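You operate a simulated robot arm through the tools that you are given. There is no shell and no other tool. Be economical: measure what you need, move in short steps, check, and stop when the job is done.

Carry out the task below with a simulated robot arm. There is one attempt and no reset: what you move stays moved.

TASK
On the top of the valve bench, make the red marker and the rusty pin change places.
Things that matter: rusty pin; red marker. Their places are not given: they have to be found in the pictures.

It is judged by the outcome, as a careful person would: the job done as asked, and still so three seconds after it is handed in. It fails if anything else is knocked over, pushed out of place, dropped, spilled or broken.

THE ROBOT
A 7-joint arm with a two-finger parallel gripper, fixed in place. Base frame: the origin is at the foot of the arm, x ahead of it, y to its left, z up; the work surface is at about z = 0. Lengths are in mm, angles in rad, forces in N, time in s.
With the tool pointing down near the work surface it reaches from about 240 to 620 mm from the base axis. Its first joint turns from -1.152 to 1.152 rad. Payload 2.6 kg.
Tool frame: the origin (TCP) lies between the finger pads and is the grasp point; the fingertips stand 30 mm ahead of it; z points along the fingers, y is the line along which they close. The gripper opens to 94 mm. The fingers are 28 mm wide and 10 mm thick; the gripper's body (50 by 96 mm) begins 55 mm behind the TCP.
Orientation is told as [roll, pitch, yaw] about the base's x, y, z axes, in that order, counted from this pose: with the fingers straight down and closing along the base's y, the tool's x points along the base's -x, its y along +y and its z along -z.

THE INTERFACE
- The arm moves only by the tool servo_tool. Its arguments are lists of equal length, an entry for each row: "linear": the shift along the tool's x, y, z in mm, a list of three; "delta_rot": the turn, a rotation vector about the tool's x, y, z in rad, a list of three. In form: {"linear": [[tx, ty, tz], ...], "delta_rot": [[rx, ry, rz], ...]}. A call has 1 to 12 rows; each row is the pose to reach, as a shift and turn from the pose commanded when the call began, along the tool's axes at that moment. "gripper" is the closure, from 0 (fully open) to 1 (shut), set as the call begins (left out, the last holds). A row lasts 0.2 s, in which the tool goes at most 50 mm and 0.15 rad; a call with a longer step from one row to the next is refused whole, and so is a gripper value outside its range. A pose out of reach is approached as far as the arm can. The call stops where the force on the tool passes 40 N (or 10 N more than at its start, if that is more) or the arm is blocked; 0.2 s more then pass. The fingers move at their own pace (about 72 mm/s each) and stop on an object; they squeeze with about 23 N. The grip force told is the motor's: it shows also when the fingers shut on nothing. Time passes only in rows, and 0.2 s behind the last, so rows that repeat a pose let the fingers close. It gives the time, the measured TCP pose, the force on the tool (base axes), the opening and the grip force at its end, in the units of the frame above (readings bear some noise).
- Cameras (640 x 400 px; columns grow to the right, rows downward): "scene" is fixed at [26.7, 425.9, 566.9]; the picture's right is [-0.85, -0.53, 0.00], its down [-0.29, 0.46, -0.84] and it looks along [0.45, -0.71, -0.54] (base axes); focal length 326 px, centre (320, 200). "wrist" rides on the gripper at [-37, 0, -58] in the tool frame; the picture's right is [0.00, -1.00, 0.00], its down [0.97, 0.00, -0.24] and it looks along [0.24, 0.00, 0.97] (tool axes); focal length 218 px, centre (320, 200).
- snapshot(camera): a new picture of that camera. No time passes.
- probe_pixels(camera, pixels): for up to 12 pixels [column, row] of the newest picture of that camera ("zoom" is the newest enlarged one), the place [x, y, z] in the base frame of the surface seen there, good to about 2 mm. No time passes.
- enlarge(camera, box): a new picture of the part [left, top, right, bottom] of that camera's present view, enlarged. No time passes.
- sign_off(): hands the job in; it is judged then, once.

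Work in short steps. Measure before you move; look again where a grasp or a placing could have gone wrong, and mend it. You have 80 turns and 54 pictures in all, the two below and enlarged ones among them. Open the gripper and draw the arm clear of the work before you hand the job in, unless the task says otherwise; then end with one line.

The tools are called as name(argument=value, ...) on one line, values as JSON. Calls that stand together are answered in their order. servo_tool: Moves the arm, as the interface text tells. Its arguments: {"type":"object","properties":{"linear":{"type":"array","items":{"type":"array","items":{"type":"number"}}},"delta_rot":{"type":"array","items":{"type":"array","items":{"type":"number"}}},"gripper":{"type":"number"}},"required":["linear","delta_rot"]} The other tools are called the same way: snapshot (camera) takes a picture; probe_pixels (camera, pixels) gives the place of the surface under pixels of a picture; enlarge (camera, box) takes an enlarged picture of a part of a camera's view; sign_off () hands the job in.

At the start:

```text
time: 0.0
tcp_pos: [334.7, -238.2, 271.6]
orientation: [0.0, 0.0, 0.002]
ft_force: [0.8, 0.1, -0.8]
width: 94.0
finger_force: 0.1
```

scene: 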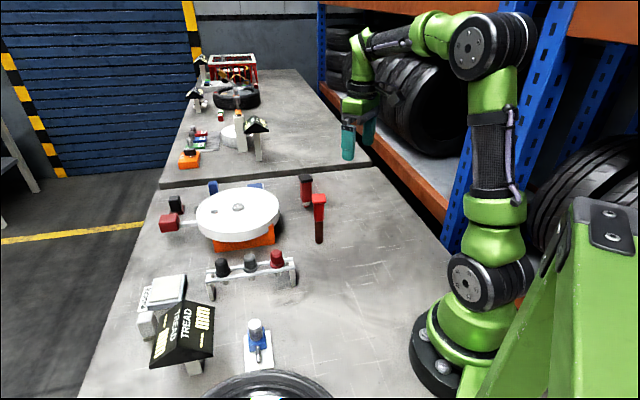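
wrist: 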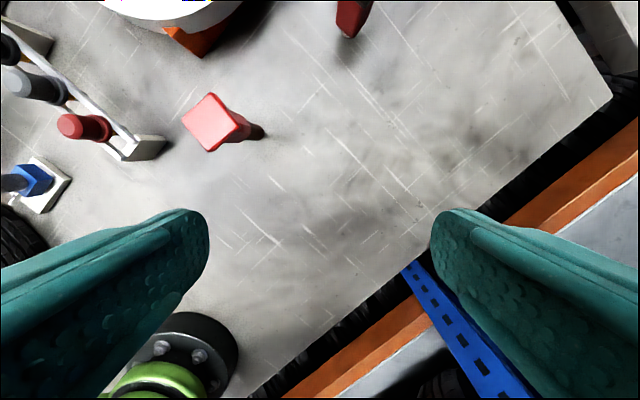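

I'll look closer at the middle of the scene, where the white disc, the red objects and the rack stand.

enlarge(camera="scene", box=[140, 160, 360, 300])

enlarge(camera="scene", box=[120, 240, 340, 400])

```text
2.86 times, centred on (250, 230) of scene
```

zoom: 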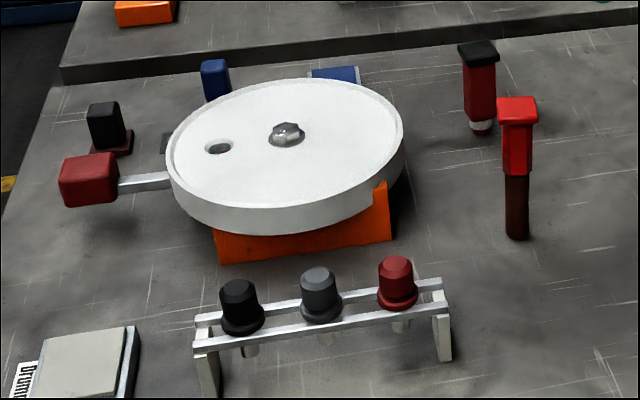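

```text
2.50 times, centred on (230, 320) of scene
```

zoom: 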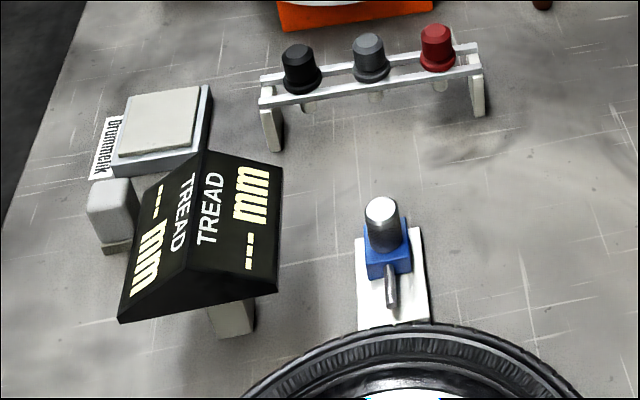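

I need a better look at the two red uprights and at the far benches.

enlarge(camera="scene", box=[280, 165, 345, 250])

enlarge(camera="scene", box=[160, 40, 290, 180])

enlarge(camera="wrist", box=[0, 0, 400, 220])

```text
4.71 times, centred on (312, 208) of scene
```

zoom: 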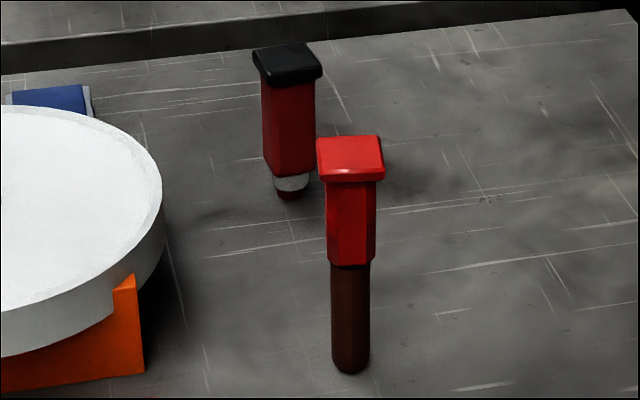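

```text
2.86 times, centred on (225, 110) of scene
```

zoom: 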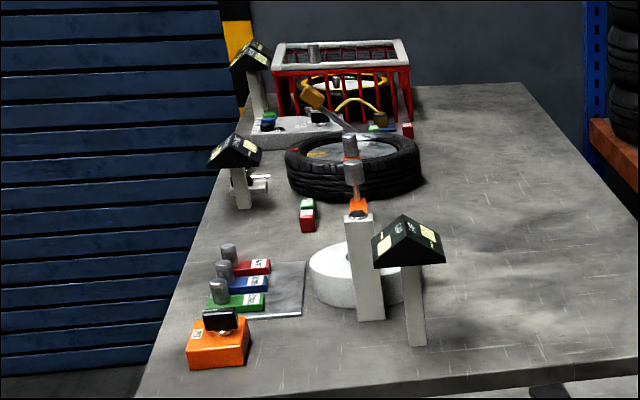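

```text
1.60 times, centred on (200, 110) of wrist
```

zoom: 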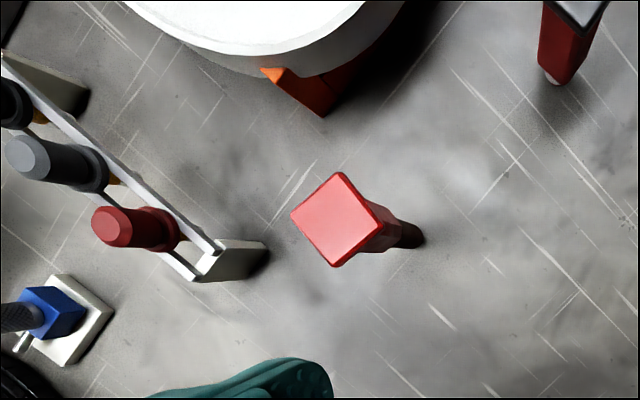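

Two uprights: a black-capped red one and a red-headed one on a rust-brown shaft. I probe the main objects to get the layout before looking from above.

snapshot(camera="scene")

probe_pixels(camera="scene", pixels=[[305, 177], [306, 200], [319, 198], [319, 239], [238, 207], [176, 204], [168, 223], [213, 187], [277, 258], [223, 267], [255, 330], [330, 300]])

```text
46 pictures are left
```

scene: 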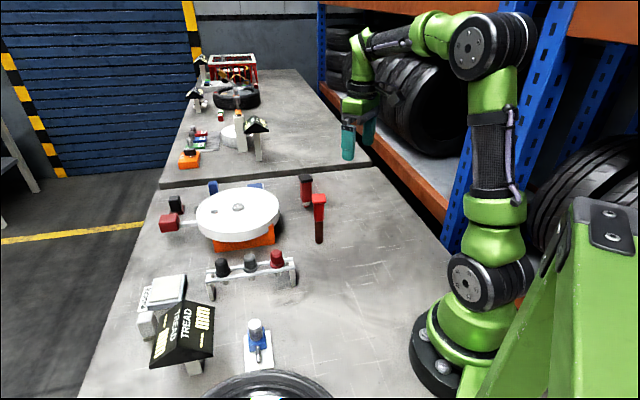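

```text
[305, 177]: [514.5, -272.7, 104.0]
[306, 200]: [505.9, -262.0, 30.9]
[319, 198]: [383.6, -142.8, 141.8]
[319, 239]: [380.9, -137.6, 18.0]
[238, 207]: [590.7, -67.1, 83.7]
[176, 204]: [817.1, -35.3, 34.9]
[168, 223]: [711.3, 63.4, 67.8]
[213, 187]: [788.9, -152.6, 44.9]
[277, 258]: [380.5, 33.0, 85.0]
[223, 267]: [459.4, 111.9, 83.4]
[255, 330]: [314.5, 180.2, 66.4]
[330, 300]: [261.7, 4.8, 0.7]
```

I move up and forward for a wrist overview of the bench.

servo_tool(linear=[[-25, 20, -15], [-50, 40, -30], [-75, 60, -45], [-100, 80, -60], [-130, 100, -60], [-130, 100, -60]], delta_rot=[[0, 0, 0], [0, 0, 0], [0, 0, 0], [0, 0, 0], [0, 0, 0], [0, 0, 0]])

snapshot(camera="wrist")

```text
time: 1.4
tcp_pos: [465.1, -136.0, 332.5]
orientation: [-0.001, -0.001, -0.001]
ft_force: [-0.4, 0.8, 0.3]
width: 94.1
finger_force: 0.1
```

```text
45 pictures are left
```

wrist: 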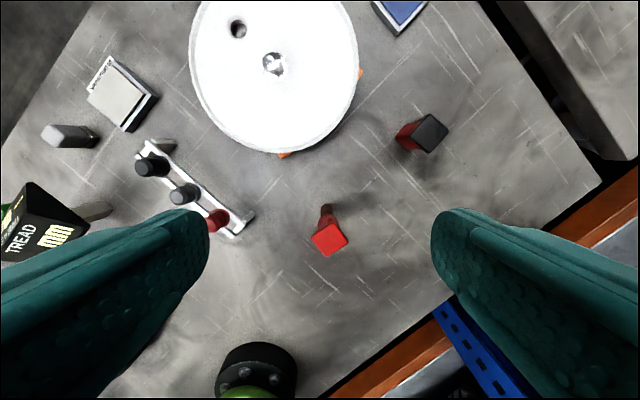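

Before committing, I check the rack items and the two uprights in detail.

enlarge(camera="scene", box=[200, 240, 305, 305])

enlarge(camera="wrist", box=[300, 90, 460, 260])

enlarge(camera="scene", box=[150, 170, 290, 260])

```text
6.10 times, centred on (252, 272) of scene
```

zoom: 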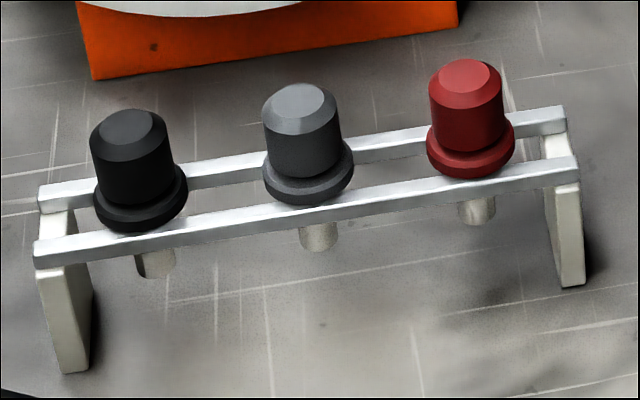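

```text
2.35 times, centred on (380, 175) of wrist
```

zoom: 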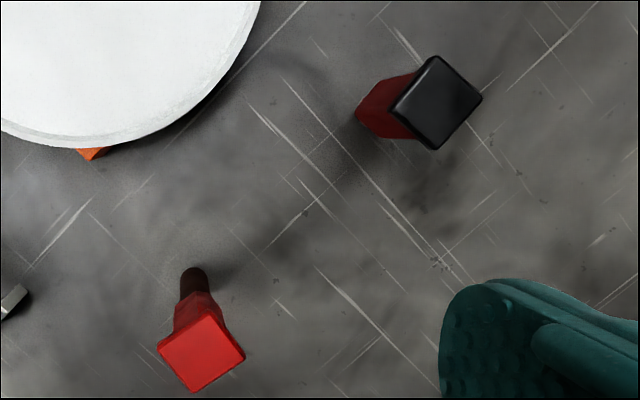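

```text
4.44 times, centred on (220, 215) of scene
```

zoom: 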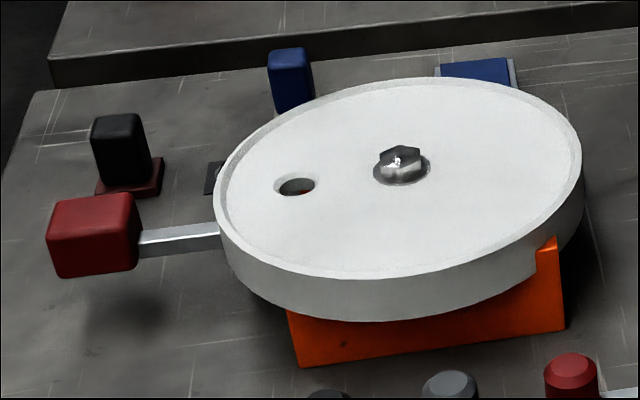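

The rack items are fixed-style knobs; the free-standing marker (black cap) and the rust-shafted pin are the pair. I zoom in at their feet and tops to measure them.

enlarge(camera="scene", box=[292, 168, 322, 214])

probe_pixels(camera="wrist", pixels=[[430, 115], [447, 128], [434, 152], [415, 138], [431, 133], [336, 222], [347, 240], [329, 256], [313, 238], [330, 239], [401, 137], [326, 207]])

```text
8.70 times, centred on (307, 191) of scene
```

zoom: 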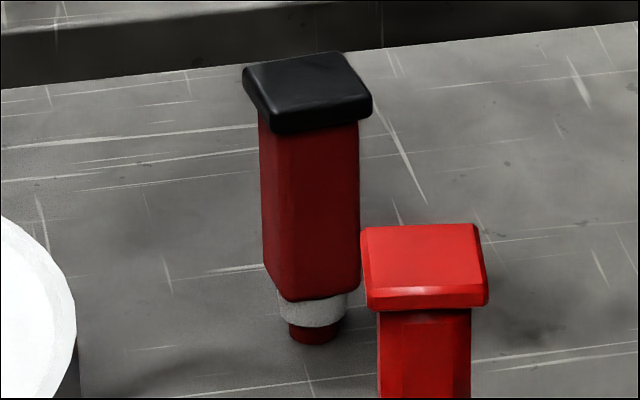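

```text
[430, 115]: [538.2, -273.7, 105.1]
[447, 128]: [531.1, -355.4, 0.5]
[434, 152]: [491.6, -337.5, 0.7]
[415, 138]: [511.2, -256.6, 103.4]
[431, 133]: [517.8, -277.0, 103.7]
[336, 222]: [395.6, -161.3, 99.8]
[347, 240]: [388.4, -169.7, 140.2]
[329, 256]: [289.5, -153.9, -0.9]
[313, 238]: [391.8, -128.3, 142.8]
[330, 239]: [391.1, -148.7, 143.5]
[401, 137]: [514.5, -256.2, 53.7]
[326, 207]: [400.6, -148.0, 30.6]
```

Both are square-headed, turned about 45°; pin head at about (391,-149,143), marker cap at about (517,-276,104). I go above the pin with the tool yawed to match and look.

servo_tool(linear=[[20, -3, 20], [40, -6, 40], [60, -9, 60], [75, -12, 72], [75, -12, 72], [75, -12, 72], [75, -12, 72]], delta_rot=[[0, 0, 0.13], [0, 0, 0.26], [0, 0, 0.39], [0, 0, 0.52], [0, 0, 0.65], [0, 0, 0.77], [0, 0, 0.77]])

snapshot(camera="wrist")

snapshot(camera="scene")

```text
time: 3.0
tcp_pos: [389.4, -151.6, 259.2]
orientation: [-0.001, 0.002, -0.772]
ft_force: [-0.3, -0.5, 0.2]
width: 93.9
finger_force: 0.1
```

```text
40 pictures are left
```

wrist: 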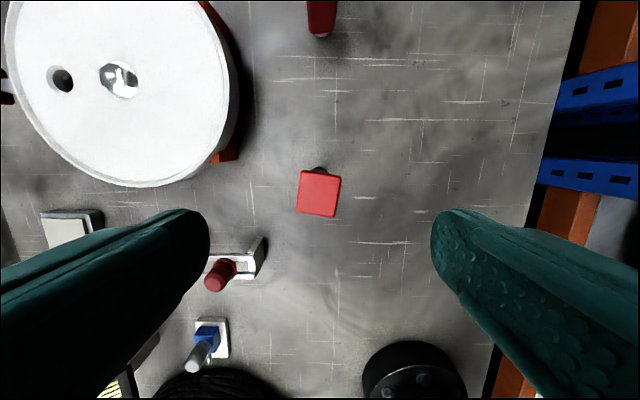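

```text
39 pictures are left
```

scene: 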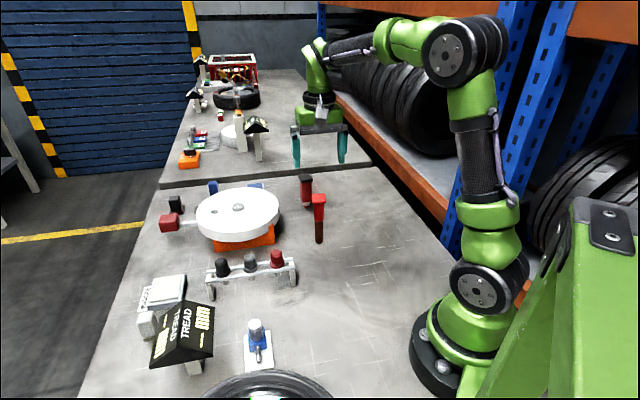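

The head sits near (318,193), slightly turned clockwise-ish. I zoom in to read its corners.

enlarge(camera="wrist", box=[270, 155, 366, 215])

enlarge(camera="wrist", box=[272, 150, 368, 230])

```text
6.67 times, centred on (318, 185) of wrist
```

zoom: 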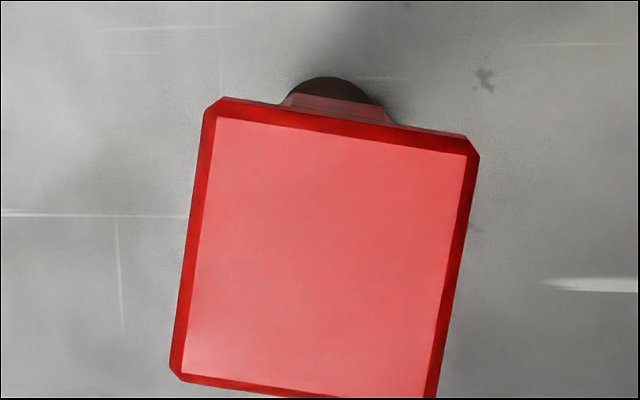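

```text
5.00 times, centred on (320, 190) of wrist
```

zoom: 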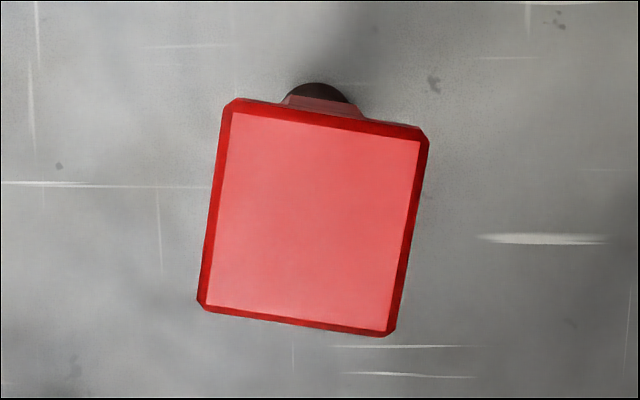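

The head is turned about 10° clockwise in the image. I probe corners for the centre.

probe_pixels(camera="zoom", pixels=[[236, 120], [415, 146], [214, 300], [384, 325], [314, 218], [320, 88]])

```text
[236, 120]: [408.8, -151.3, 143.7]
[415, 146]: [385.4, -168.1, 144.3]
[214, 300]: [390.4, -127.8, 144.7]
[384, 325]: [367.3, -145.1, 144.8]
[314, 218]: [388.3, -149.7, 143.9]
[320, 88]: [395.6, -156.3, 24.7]
```

Pin head centre is about (388.3,-148.7), 30 mm square, top 144. I align yaw, descend to 20 mm below the top and stop open.

servo_tool(linear=[[2, 0, 0], [2, 0, 0], [2, 0, 30], [2, 0, 60], [2, 0, 90], [2, 0, 115], [2, 0, 137], [2, 0, 137]], delta_rot=[[0, 0, 0.09], [0, 0, 0.175], [0, 0, 0.175], [0, 0, 0.175], [0, 0, 0.175], [0, 0, 0.175], [0, 0, 0.175], [0, 0, 0.175]])

snapshot(camera="wrist")

enlarge(camera="scene", box=[260, 120, 380, 260])

```text
time: 4.8
tcp_pos: [385.7, -148.0, 123.2]
orientation: [0.0, 0.0, -0.946]
ft_force: [0.6, 0.1, -0.5]
width: 94.0
finger_force: 0.0
```

```text
36 pictures are left
```

wrist: 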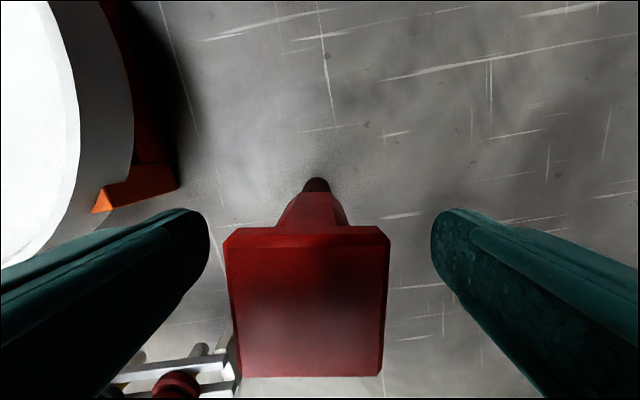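

```text
2.86 times, centred on (320, 190) of scene
```

zoom: 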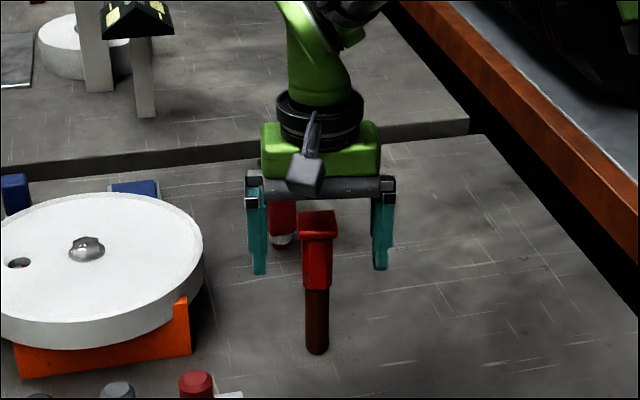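

Aligned in yaw; head is ~2 mm left of the finger centre and ~2 mm ahead. I correct by (-2,+2) and then close.

servo_tool(linear=[[-2, 2, 0], [-2, 2, 0]], delta_rot=[[0, 0, 0], [0, 0, 0]])

servo_tool(linear=[[0, 0, 0], [0, 0, 0], [0, 0, 0], [0, 0, 0]], delta_rot=[[0, 0, 0], [0, 0, 0], [0, 0, 0], [0, 0, 0]], gripper=1)

snapshot(camera="wrist")

enlarge(camera="scene", box=[260, 120, 380, 260])

```text
time: 5.4
tcp_pos: [390.3, -149.6, 123.4]
orientation: [0.001, -0.001, -0.943]
ft_force: [0.0, 0.3, -0.7]
width: 94.0
finger_force: 0.1
```

```text
time: 6.4
tcp_pos: [388.8, -149.5, 123.6]
orientation: [0.002, 0.001, -0.945]
ft_force: [1.0, 0.6, 0.1]
width: 38.3
finger_force: 23.0
```

```text
34 pictures are left
```

wrist: 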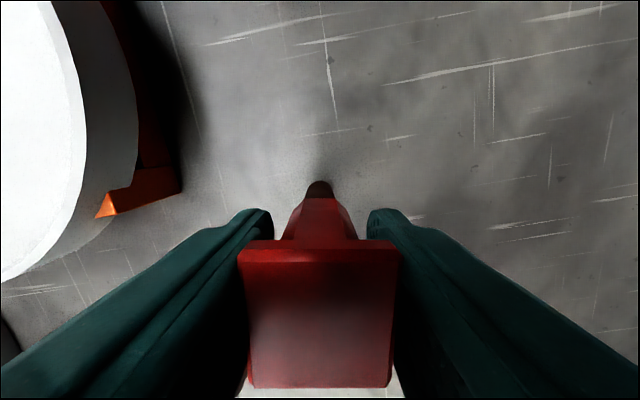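

```text
2.86 times, centred on (320, 190) of scene
```

zoom: 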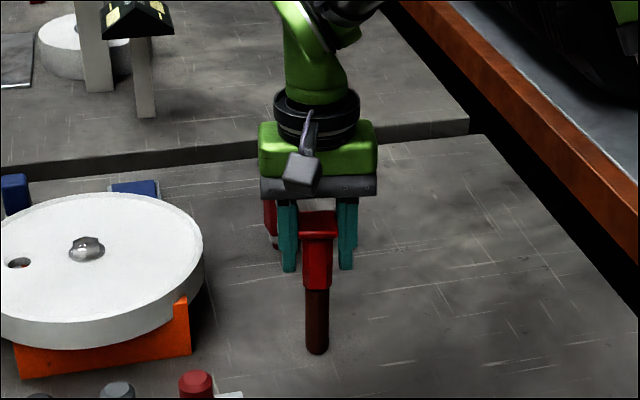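

It holds the head (38 mm, 23 N). I lift straight up a bit and check.

servo_tool(linear=[[0, 0, -5], [0, 0, -20], [0, 0, -45], [0, 0, -70], [0, 0, -70]], delta_rot=[[0, 0, 0], [0, 0, 0], [0, 0, 0], [0, 0, 0], [0, 0, 0]])

enlarge(camera="scene", box=[260, 100, 380, 260])

snapshot(camera="wrist")

```text
time: 7.6
tcp_pos: [388.3, -150.1, 193.3]
orientation: [-0.001, 0.0, -0.947]
ft_force: [-0.1, 0.6, -2.6]
width: 38.3
finger_force: 22.5
```

```text
2.50 times, centred on (320, 180) of scene
```

zoom: 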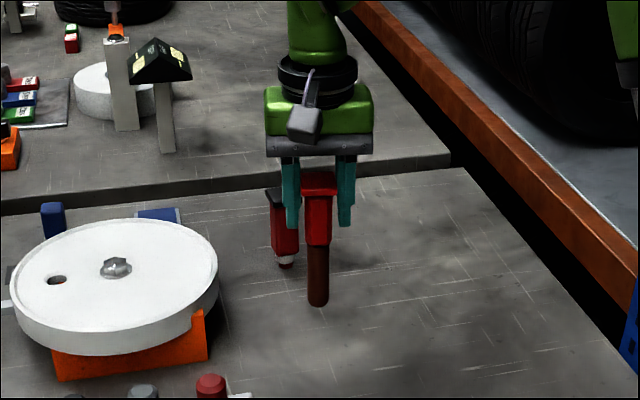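

```text
31 pictures are left
```

wrist: 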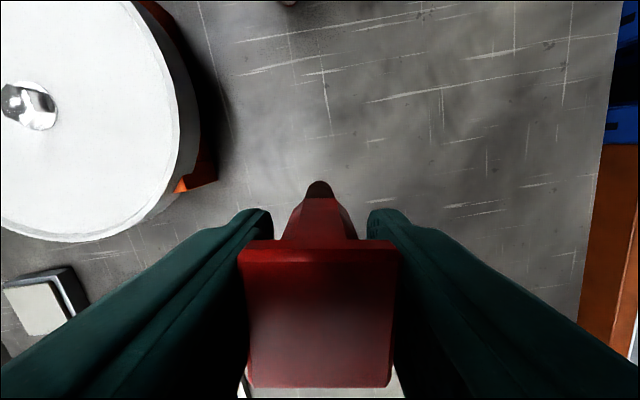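

Clean lift, no hole underneath. I carry it 115 mm along tool -y to a free spot (~(298,-216)) and lower to the same height.

servo_tool(linear=[[0, -30, 0], [0, -60, 0], [0, -90, 0], [0, -115, 0], [0, -115, 30], [0, -115, 55], [0, -115, 66], [0, -115, 66]], delta_rot=[[0, 0, 0], [0, 0, 0], [0, 0, 0], [0, 0, 0], [0, 0, 0], [0, 0, 0], [0, 0, 0], [0, 0, 0]])

enlarge(camera="scene", box=[300, 140, 420, 280])

```text
time: 9.4
tcp_pos: [295.9, -218.6, 127.0]
orientation: [-0.001, 0.0, -0.945]
ft_force: [0.2, -0.5, -2.8]
width: 38.3
finger_force: 22.8
```

```text
2.86 times, centred on (360, 210) of scene
```

zoom: 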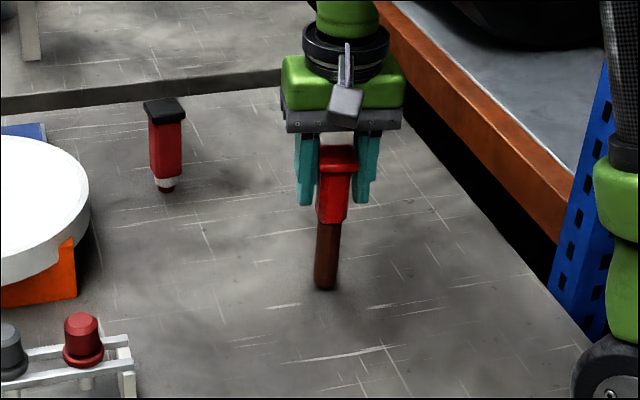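

I lower in 1 mm steps to feel the contact.

servo_tool(linear=[[0, 0, 1], [0, 0, 2], [0, 0, 3], [0, 0, 3.5], [0, 0, 3.5]], delta_rot=[[0, 0, 0], [0, 0, 0], [0, 0, 0], [0, 0, 0], [0, 0, 0]])

```text
time: 10.6
tcp_pos: [297.2, -217.1, 123.4]
orientation: [-0.001, -0.001, -0.945]
ft_force: [0.7, -0.4, -2.6]
width: 38.0
finger_force: 22.6
```

servo_tool(linear=[[0, 0, 0.5], [0, 0, 0.5]], delta_rot=[[0, 0, 0], [0, 0, 0]])

```text
time: 11.2
tcp_pos: [296.4, -217.8, 122.6]
orientation: [-0.001, -0.002, -0.947]
ft_force: [-3.2, 1.6, 5.4]
width: 38.3
finger_force: 22.5
```

The force shows contact (+5.4 N up). I open and wait.

servo_tool(linear=[[0, 0, 0], [0, 0, 0], [0, 0, 0], [0, 0, 0]], delta_rot=[[0, 0, 0], [0, 0, 0], [0, 0, 0], [0, 0, 0]], gripper=0)

snapshot(camera="wrist")

enlarge(camera="scene", box=[300, 140, 420, 280])

```text
time: 12.2
tcp_pos: [297.4, -217.3, 123.9]
orientation: [-0.001, -0.002, -0.944]
ft_force: [-0.3, -0.2, -0.5]
width: 94.0
finger_force: 0.1
```

```text
29 pictures are left
```

wrist: 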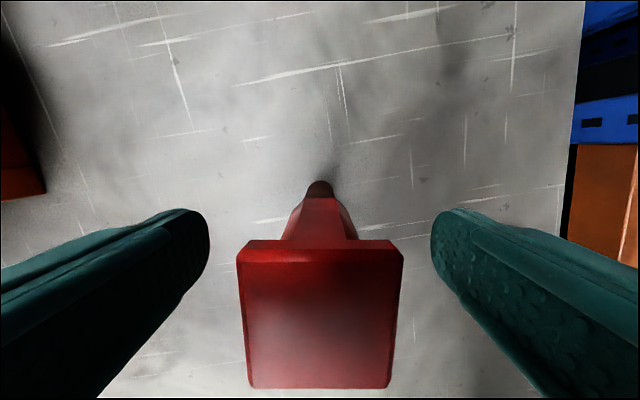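

```text
2.86 times, centred on (360, 210) of scene
```

zoom: 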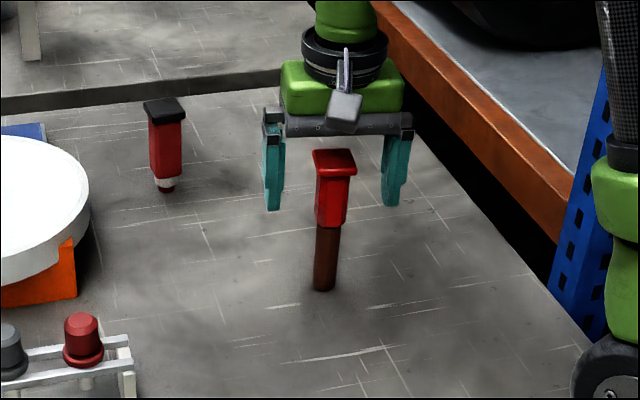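

It stands. I rise 100 mm and go above the marker.

servo_tool(linear=[[0, 0, -35], [0, 0, -70], [0, 0, -100], [-29, 23.7, -100], [-58, 47.4, -100], [-87, 71, -100], [-116, 95, -100], [-145, 118.5, -100], [-174.5, 142.2, -100], [-174.5, 142.2, -100]], delta_rot=[[0, 0, 0], [0, 0, 0], [0, 0, 0], [0, 0, 0], [0, 0, 0], [0, 0, 0], [0, 0, 0], [0, 0, 0], [0, 0, 0], [0, 0, 0]])

enlarge(camera="wrist", box=[256, 140, 384, 220])

probe_pixels(camera="zoom", pixels=[[320, 200], [320, 260], [320, 100]])

```text
time: 14.4
tcp_pos: [515.5, -274.4, 222.6]
orientation: [-0.002, 0.0, -0.945]
ft_force: [0.0, -0.4, 0.0]
width: 94.3
finger_force: 0.1
```

```text
5.00 times, centred on (320, 180) of wrist
```

zoom: 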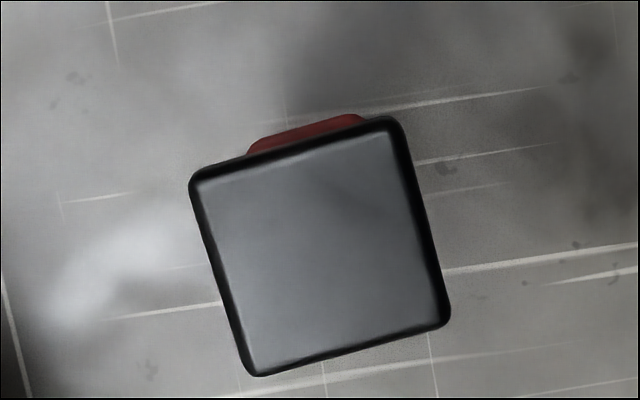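

```text
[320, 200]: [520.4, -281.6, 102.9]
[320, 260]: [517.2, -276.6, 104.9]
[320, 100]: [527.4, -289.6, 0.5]
```

Marker cap is turned ~17° counter-clockwise in the image and ~2.5 mm ahead of the TCP. I rotate by -0.295 and descend to 20 mm below its top.

servo_tool(linear=[[-2.5, 0, 0], [-2.5, 0, 0], [-2.5, 0, 30], [-2.5, 0, 60], [-2.5, 0, 90], [-2.5, 0, 115], [-2.5, 0, 138], [-2.5, 0, 138]], delta_rot=[[0, 0, -0.148], [0, 0, -0.295], [0, 0, -0.295], [0, 0, -0.295], [0, 0, -0.295], [0, 0, -0.295], [0, 0, -0.295], [0, 0, -0.295]])

snapshot(camera="wrist")

enlarge(camera="scene", box=[240, 100, 380, 240])

```text
time: 16.2
tcp_pos: [516.0, -277.2, 83.2]
orientation: [0.0, 0.001, -0.651]
ft_force: [-0.2, 0.0, 0.4]
width: 94.1
finger_force: 0.1
```

```text
26 pictures are left
```

wrist: 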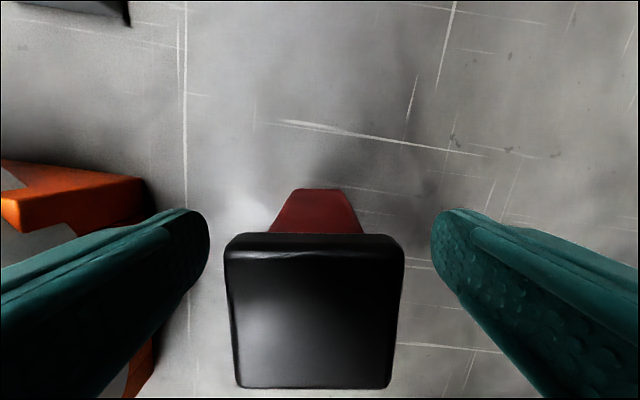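

```text
2.86 times, centred on (310, 170) of scene
```

zoom: 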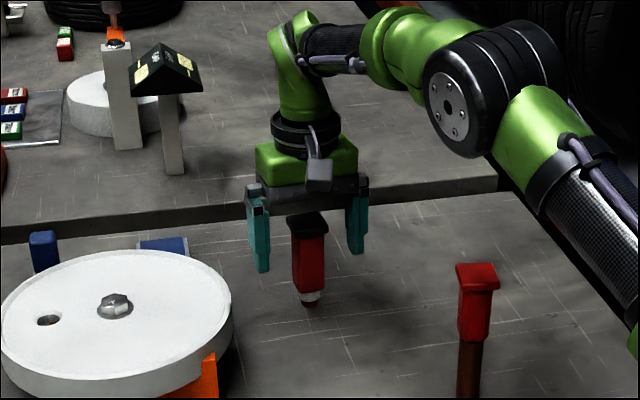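

Nicely aligned; 1 mm correction along +y and close, then lift.

servo_tool(linear=[[0, 1, 0], [0, 1, 0]], delta_rot=[[0, 0, 0], [0, 0, 0]])

servo_tool(linear=[[0, 0, 0], [0, 0, 0], [0, 0, 0], [0, 0, 0], [0, 0, 0]], delta_rot=[[0, 0, 0], [0, 0, 0], [0, 0, 0], [0, 0, 0], [0, 0, 0]], gripper=1)

servo_tool(linear=[[0, 0, -5], [0, 0, -20], [0, 0, -45], [0, 0, -70], [0, 0, -70]], delta_rot=[[0, 0, 0], [0, 0, 0], [0, 0, 0], [0, 0, 0], [0, 0, 0]])

snapshot(camera="wrist")

enlarge(camera="scene", box=[240, 100, 380, 240])

```text
time: 16.8
tcp_pos: [515.3, -276.5, 84.0]
orientation: [0.0, 0.0, -0.652]
ft_force: [-0.1, 0.1, -0.7]
width: 94.1
finger_force: 0.1
```

```text
time: 18.0
tcp_pos: [515.4, -276.2, 85.3]
orientation: [0.0, 0.0, -0.651]
ft_force: [0.5, 0.4, 0.1]
width: 40.9
finger_force: 23.0
```

```text
time: 19.2
tcp_pos: [516.9, -277.5, 153.9]
orientation: [0.0, 0.0, -0.649]
ft_force: [0.9, -0.1, -0.6]
width: 40.6
finger_force: 23.3
```

```text
24 pictures are left
```

wrist: 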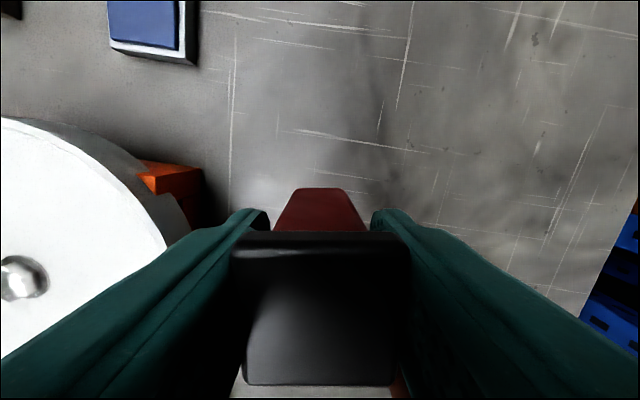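

```text
2.86 times, centred on (310, 170) of scene
```

zoom: 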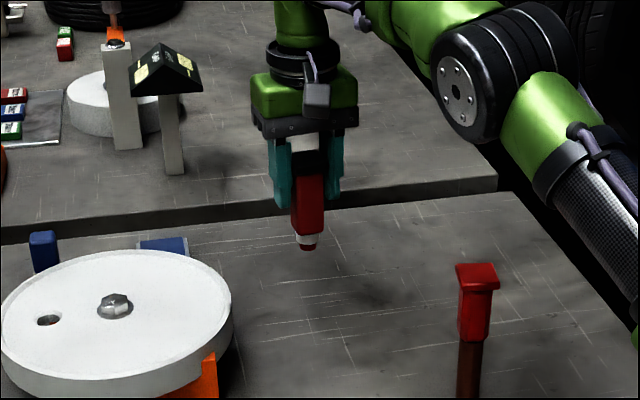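

Marker lifted cleanly. I carry it to the pin's old place (391,-149) and lower to 4 mm above touch.

servo_tool(linear=[[35.5, 5, 0], [71, 10, 0], [106, 15, 0], [142, 20, 0], [177.3, 24.5, 0], [177.3, 24.5, 0], [177.3, 24.5, 30], [177.3, 24.5, 55], [177.3, 24.5, 66], [177.3, 24.5, 66]], delta_rot=[[0, 0, 0], [0, 0, 0], [0, 0, 0], [0, 0, 0], [0, 0, 0], [0, 0, 0], [0, 0, 0], [0, 0, 0], [0, 0, 0], [0, 0, 0]])

servo_tool(linear=[[0, 0, 1], [0, 0, 2], [0, 0, 3], [0, 0, 3.5], [0, 0, 3.5]], delta_rot=[[0, 0, 0], [0, 0, 0], [0, 0, 0], [0, 0, 0], [0, 0, 0]])

servo_tool(linear=[[0, 0, 0.5], [0, 0, 0.5]], delta_rot=[[0, 0, 0], [0, 0, 0]])

enlarge(camera="scene", box=[240, 120, 400, 260])

```text
time: 21.4
tcp_pos: [391.8, -149.8, 89.3]
orientation: [0.0, 0.0, -0.651]
ft_force: [0.9, 0.7, -0.3]
width: 40.6
finger_force: 22.8
```

```text
time: 22.6
tcp_pos: [389.8, -149.4, 85.2]
orientation: [0.0, 0.0, -0.649]
ft_force: [-0.7, -0.4, -1.4]
width: 40.7
finger_force: 22.5
```

```text
time: 23.2
tcp_pos: [389.6, -149.5, 84.8]
orientation: [0.001, 0.0, -0.65]
ft_force: [0.2, -0.6, -0.5]
width: 41.0
finger_force: 22.5
```

```text
2.86 times, centred on (320, 190) of scene
```

zoom: 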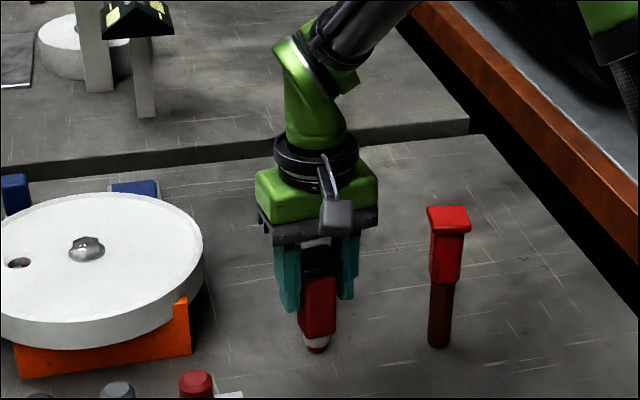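

No contact force yet; I lower another half millimetre.

servo_tool(linear=[[0, 0, 0.5], [0, 0, 0.5]], delta_rot=[[0, 0, 0], [0, 0, 0]])

```text
time: 23.8
tcp_pos: [391.3, -149.7, 82.4]
orientation: [0.0, 0.0, -0.651]
ft_force: [-0.4, 0.3, 0.6]
width: 40.9
finger_force: 23.0
```

servo_tool(linear=[[0, 0, 0.4], [0, 0, 0.4]], delta_rot=[[0, 0, 0], [0, 0, 0]])

```text
time: 24.4
tcp_pos: [389.8, -148.8, 83.8]
orientation: [0.001, -0.002, -0.652]
ft_force: [-1.5, -1.5, 6.1]
width: 41.0
finger_force: 23.2
```

Contact (+6 N). I open and check that it stands.

servo_tool(linear=[[0, 0, 0], [0, 0, 0], [0, 0, 0], [0, 0, 0]], delta_rot=[[0, 0, 0], [0, 0, 0], [0, 0, 0], [0, 0, 0]], gripper=0)

snapshot(camera="wrist")

enlarge(camera="scene", box=[240, 120, 400, 260])

```text
time: 25.4
tcp_pos: [390.8, -148.1, 83.5]
orientation: [0.0, 0.0, -0.65]
ft_force: [-0.4, 0.6, 0.7]
width: 93.8
finger_force: 0.0
```

```text
21 pictures are left
```

wrist: 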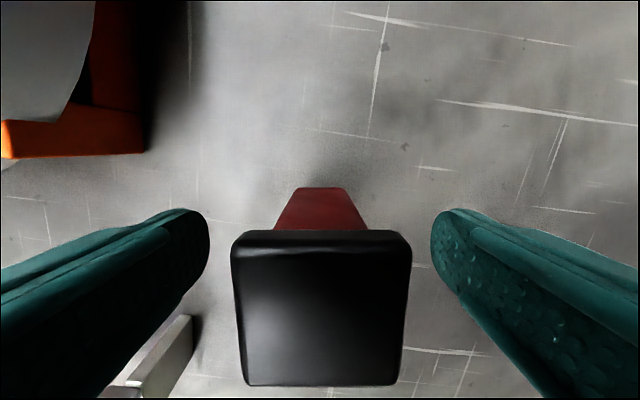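

```text
2.86 times, centred on (320, 190) of scene
```

zoom: 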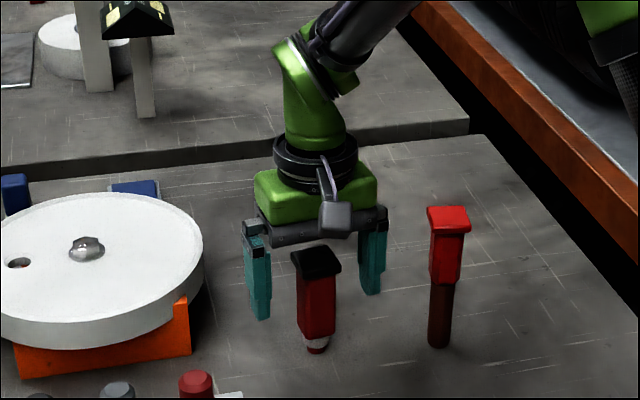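

Standing. I rise, return above the pin and descend with its yaw, fingers open.

servo_tool(linear=[[0, 0, -35], [0, 0, -75], [0, 0, -110], [0, 0, -139], [8, -27, -139], [16, -54, -139], [25, -82, -139], [33.5, -110.1, -139], [33.5, -110.1, -139]], delta_rot=[[0, 0, 0], [0, 0, 0], [0, 0, 0], [0, 0, 0], [0, 0, 0.08], [0, 0, 0.16], [0, 0, 0.24], [0, 0, 0.295], [0, 0, 0.295]])

servo_tool(linear=[[0, 0, 30], [0, 0, 60], [0, 0, 85], [0, 0, 100], [0, 0, 100]], delta_rot=[[0, 0, 0], [0, 0, 0], [0, 0, 0], [0, 0, 0], [0, 0, 0]])

snapshot(camera="wrist")

```text
time: 27.4
tcp_pos: [296.4, -218.4, 222.3]
orientation: [0.002, -0.001, -0.946]
ft_force: [0.9, 0.2, -0.4]
width: 94.0
finger_force: 0.2
```

```text
time: 28.6
tcp_pos: [296.6, -217.5, 123.4]
orientation: [-0.001, 0.001, -0.947]
ft_force: [0.1, 0.3, 0.0]
width: 94.3
finger_force: 0.1
```

```text
19 pictures are left
```

wrist: 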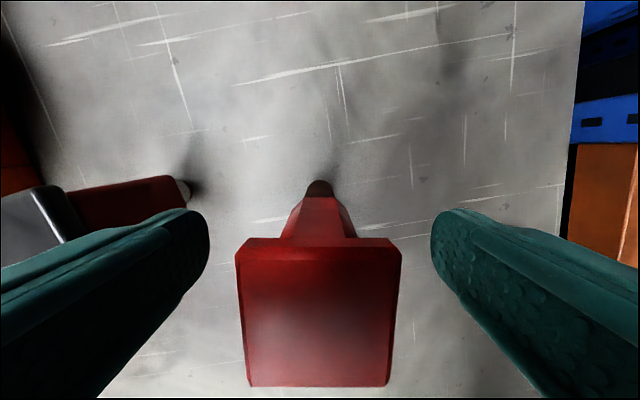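

The pin is centred; the marker at the left shows normal perspective for standing. I close and lift.

servo_tool(linear=[[0, 0, 0], [0, 0, 0], [0, 0, 0], [0, 0, 0], [0, 0, 0]], delta_rot=[[0, 0, 0], [0, 0, 0], [0, 0, 0], [0, 0, 0], [0, 0, 0]], gripper=1)

servo_tool(linear=[[0, 0, -5], [0, 0, -20], [0, 0, -50], [0, 0, -90], [0, 0, -130], [0, 0, -130]], delta_rot=[[0, 0, 0], [0, 0, 0], [0, 0, 0], [0, 0, 0], [0, 0, 0], [0, 0, 0]])

snapshot(camera="scene")

```text
time: 29.8
tcp_pos: [297.5, -216.8, 124.0]
orientation: [0.0, 0.0, -0.945]
ft_force: [-0.3, -0.1, 0.4]
width: 38.3
finger_force: 22.7
```

```text
time: 31.2
tcp_pos: [295.6, -218.0, 251.2]
orientation: [0.0, 0.0, -0.945]
ft_force: [-0.1, 0.1, -1.8]
width: 38.1
finger_force: 23.2
```

```text
18 pictures are left
```

scene: 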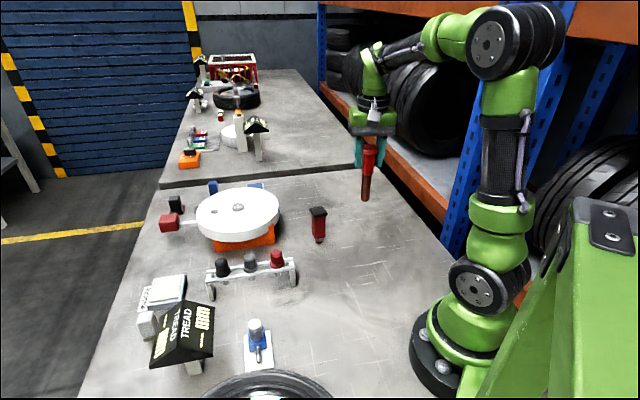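

Marker stands in the pin's old place, pin in hand. I carry it to the marker's old place (517,-276) and lower to 4 mm above touch.

servo_tool(linear=[[-30, 24, 0], [-60, 48, 0], [-90, 72, 0], [-120, 97, 0], [-150, 121, 0], [-176.7, 143.2, 0], [-176.7, 143.2, 0], [-176.7, 143.2, 35], [-176.7, 143.2, 70], [-176.7, 143.2, 105], [-176.7, 143.2, 126], [-176.7, 143.2, 126]], delta_rot=[[0, 0, 0], [0, 0, 0], [0, 0, 0], [0, 0, 0], [0, 0, 0], [0, 0, 0], [0, 0, 0], [0, 0, 0], [0, 0, 0], [0, 0, 0], [0, 0, 0], [0, 0, 0]])

servo_tool(linear=[[0, 0, 1], [0, 0, 2], [0, 0, 3], [0, 0, 3.5], [0, 0, 3.5]], delta_rot=[[0, 0, 0], [0, 0, 0], [0, 0, 0], [0, 0, 0], [0, 0, 0]])

servo_tool(linear=[[0, 0, 0.5], [0, 0, 0.5]], delta_rot=[[0, 0, 0], [0, 0, 0]])

enlarge(camera="scene", box=[240, 100, 380, 250])

```text
time: 33.8
tcp_pos: [516.8, -275.3, 129.4]
orientation: [0.0, -0.001, -0.943]
ft_force: [0.4, 0.6, -1.5]
width: 38.1
finger_force: 23.0
out of reach, approached as far as the arm can: row 6, 7
```

```text
time: 35.0
tcp_pos: [516.6, -275.0, 123.4]
orientation: [-0.001, 0.0, -0.945]
ft_force: [0.0, 1.0, -2.3]
width: 38.2
finger_force: 22.5
```

```text
time: 35.6
tcp_pos: [517.2, -276.6, 122.9]
orientation: [0.001, 0.0, -0.943]
ft_force: [-0.3, 0.6, -0.7]
width: 38.3
finger_force: 23.1
```

```text
2.67 times, centred on (310, 175) of scene
```

zoom: 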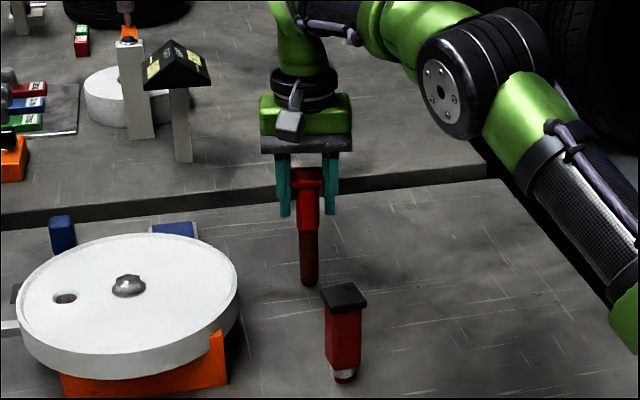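

Nearly touching; half a millimetre more.

servo_tool(linear=[[0, 0, 0.4], [0, 0, 0.4]], delta_rot=[[0, 0, 0], [0, 0, 0]])

```text
time: 36.2
tcp_pos: [516.3, -275.6, 123.6]
orientation: [-0.001, 0.0, -0.944]
ft_force: [0.6, 1.2, 3.1]
width: 38.1
finger_force: 23.1
```

Contact. I open and check.

servo_tool(linear=[[0, 0, 0], [0, 0, 0], [0, 0, 0], [0, 0, 0]], delta_rot=[[0, 0, 0], [0, 0, 0], [0, 0, 0], [0, 0, 0]], gripper=0)

snapshot(camera="wrist")

```text
time: 37.2
tcp_pos: [516.7, -275.5, 122.0]
orientation: [0.001, 0.001, -0.944]
ft_force: [-0.5, 0.2, -0.2]
width: 94.1
finger_force: 0.0
```

```text
16 pictures are left
```

wrist: 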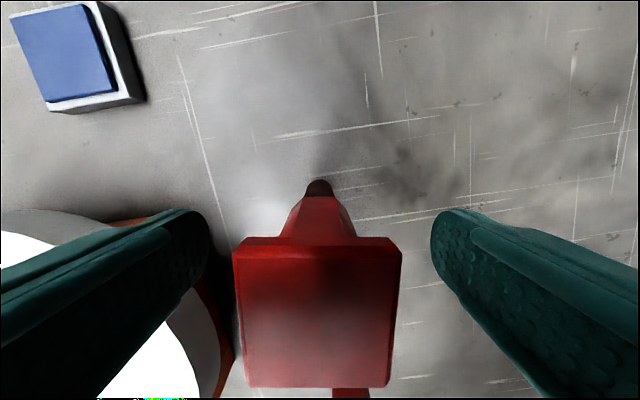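

Standing well. I rise and draw back to near the start pose.

servo_tool(linear=[[0, 0, -30], [0, 0, -60], [0, 0, -85], [25, -23, -95], [50, -46, -105], [75, -69, -115], [100, -92, -125], [125, -115, -135], [137, -126, -148], [137, -126, -148]], delta_rot=[[0, 0, 0], [0, 0, 0], [0, 0, 0], [0, 0, 0], [0, 0, 0], [0, 0, 0], [0, 0, 0], [0, 0, 0], [0, 0, 0], [0, 0, 0]])

snapshot(camera="scene")

enlarge(camera="scene", box=[240, 140, 380, 250])

```text
time: 39.4
tcp_pos: [332.8, -239.5, 270.5]
orientation: [0.0, 0.0, -0.946]
ft_force: [0.0, -0.3, -0.1]
width: 94.2
finger_force: 0.1
```

```text
15 pictures are left
```

scene: 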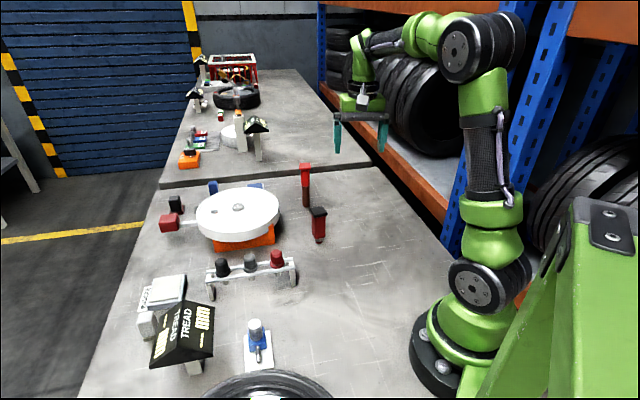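

```text
3.64 times, centred on (310, 195) of scene
```

zoom: 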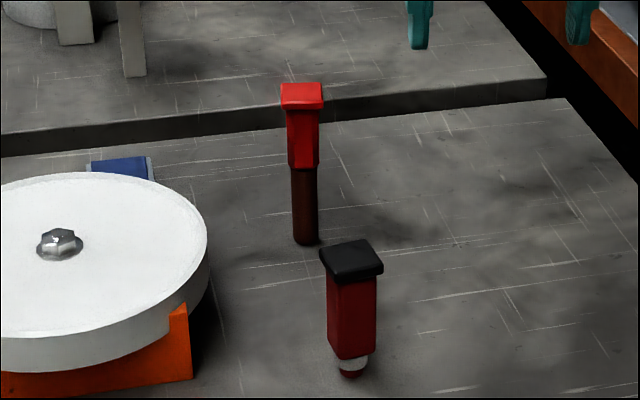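

Both stand upright in each other's former places, nothing else has moved, and the gripper is open and clear. I hand in.

sign_off()

```text
The job is handed in.
```

The red marker and the rusty pin have changed places: each stands upright where the other was. From the pictures, nothing else on the bench moved. I took the black-capped red upright as the marker and the red-headed one on the rust-brown shaft as the pin.
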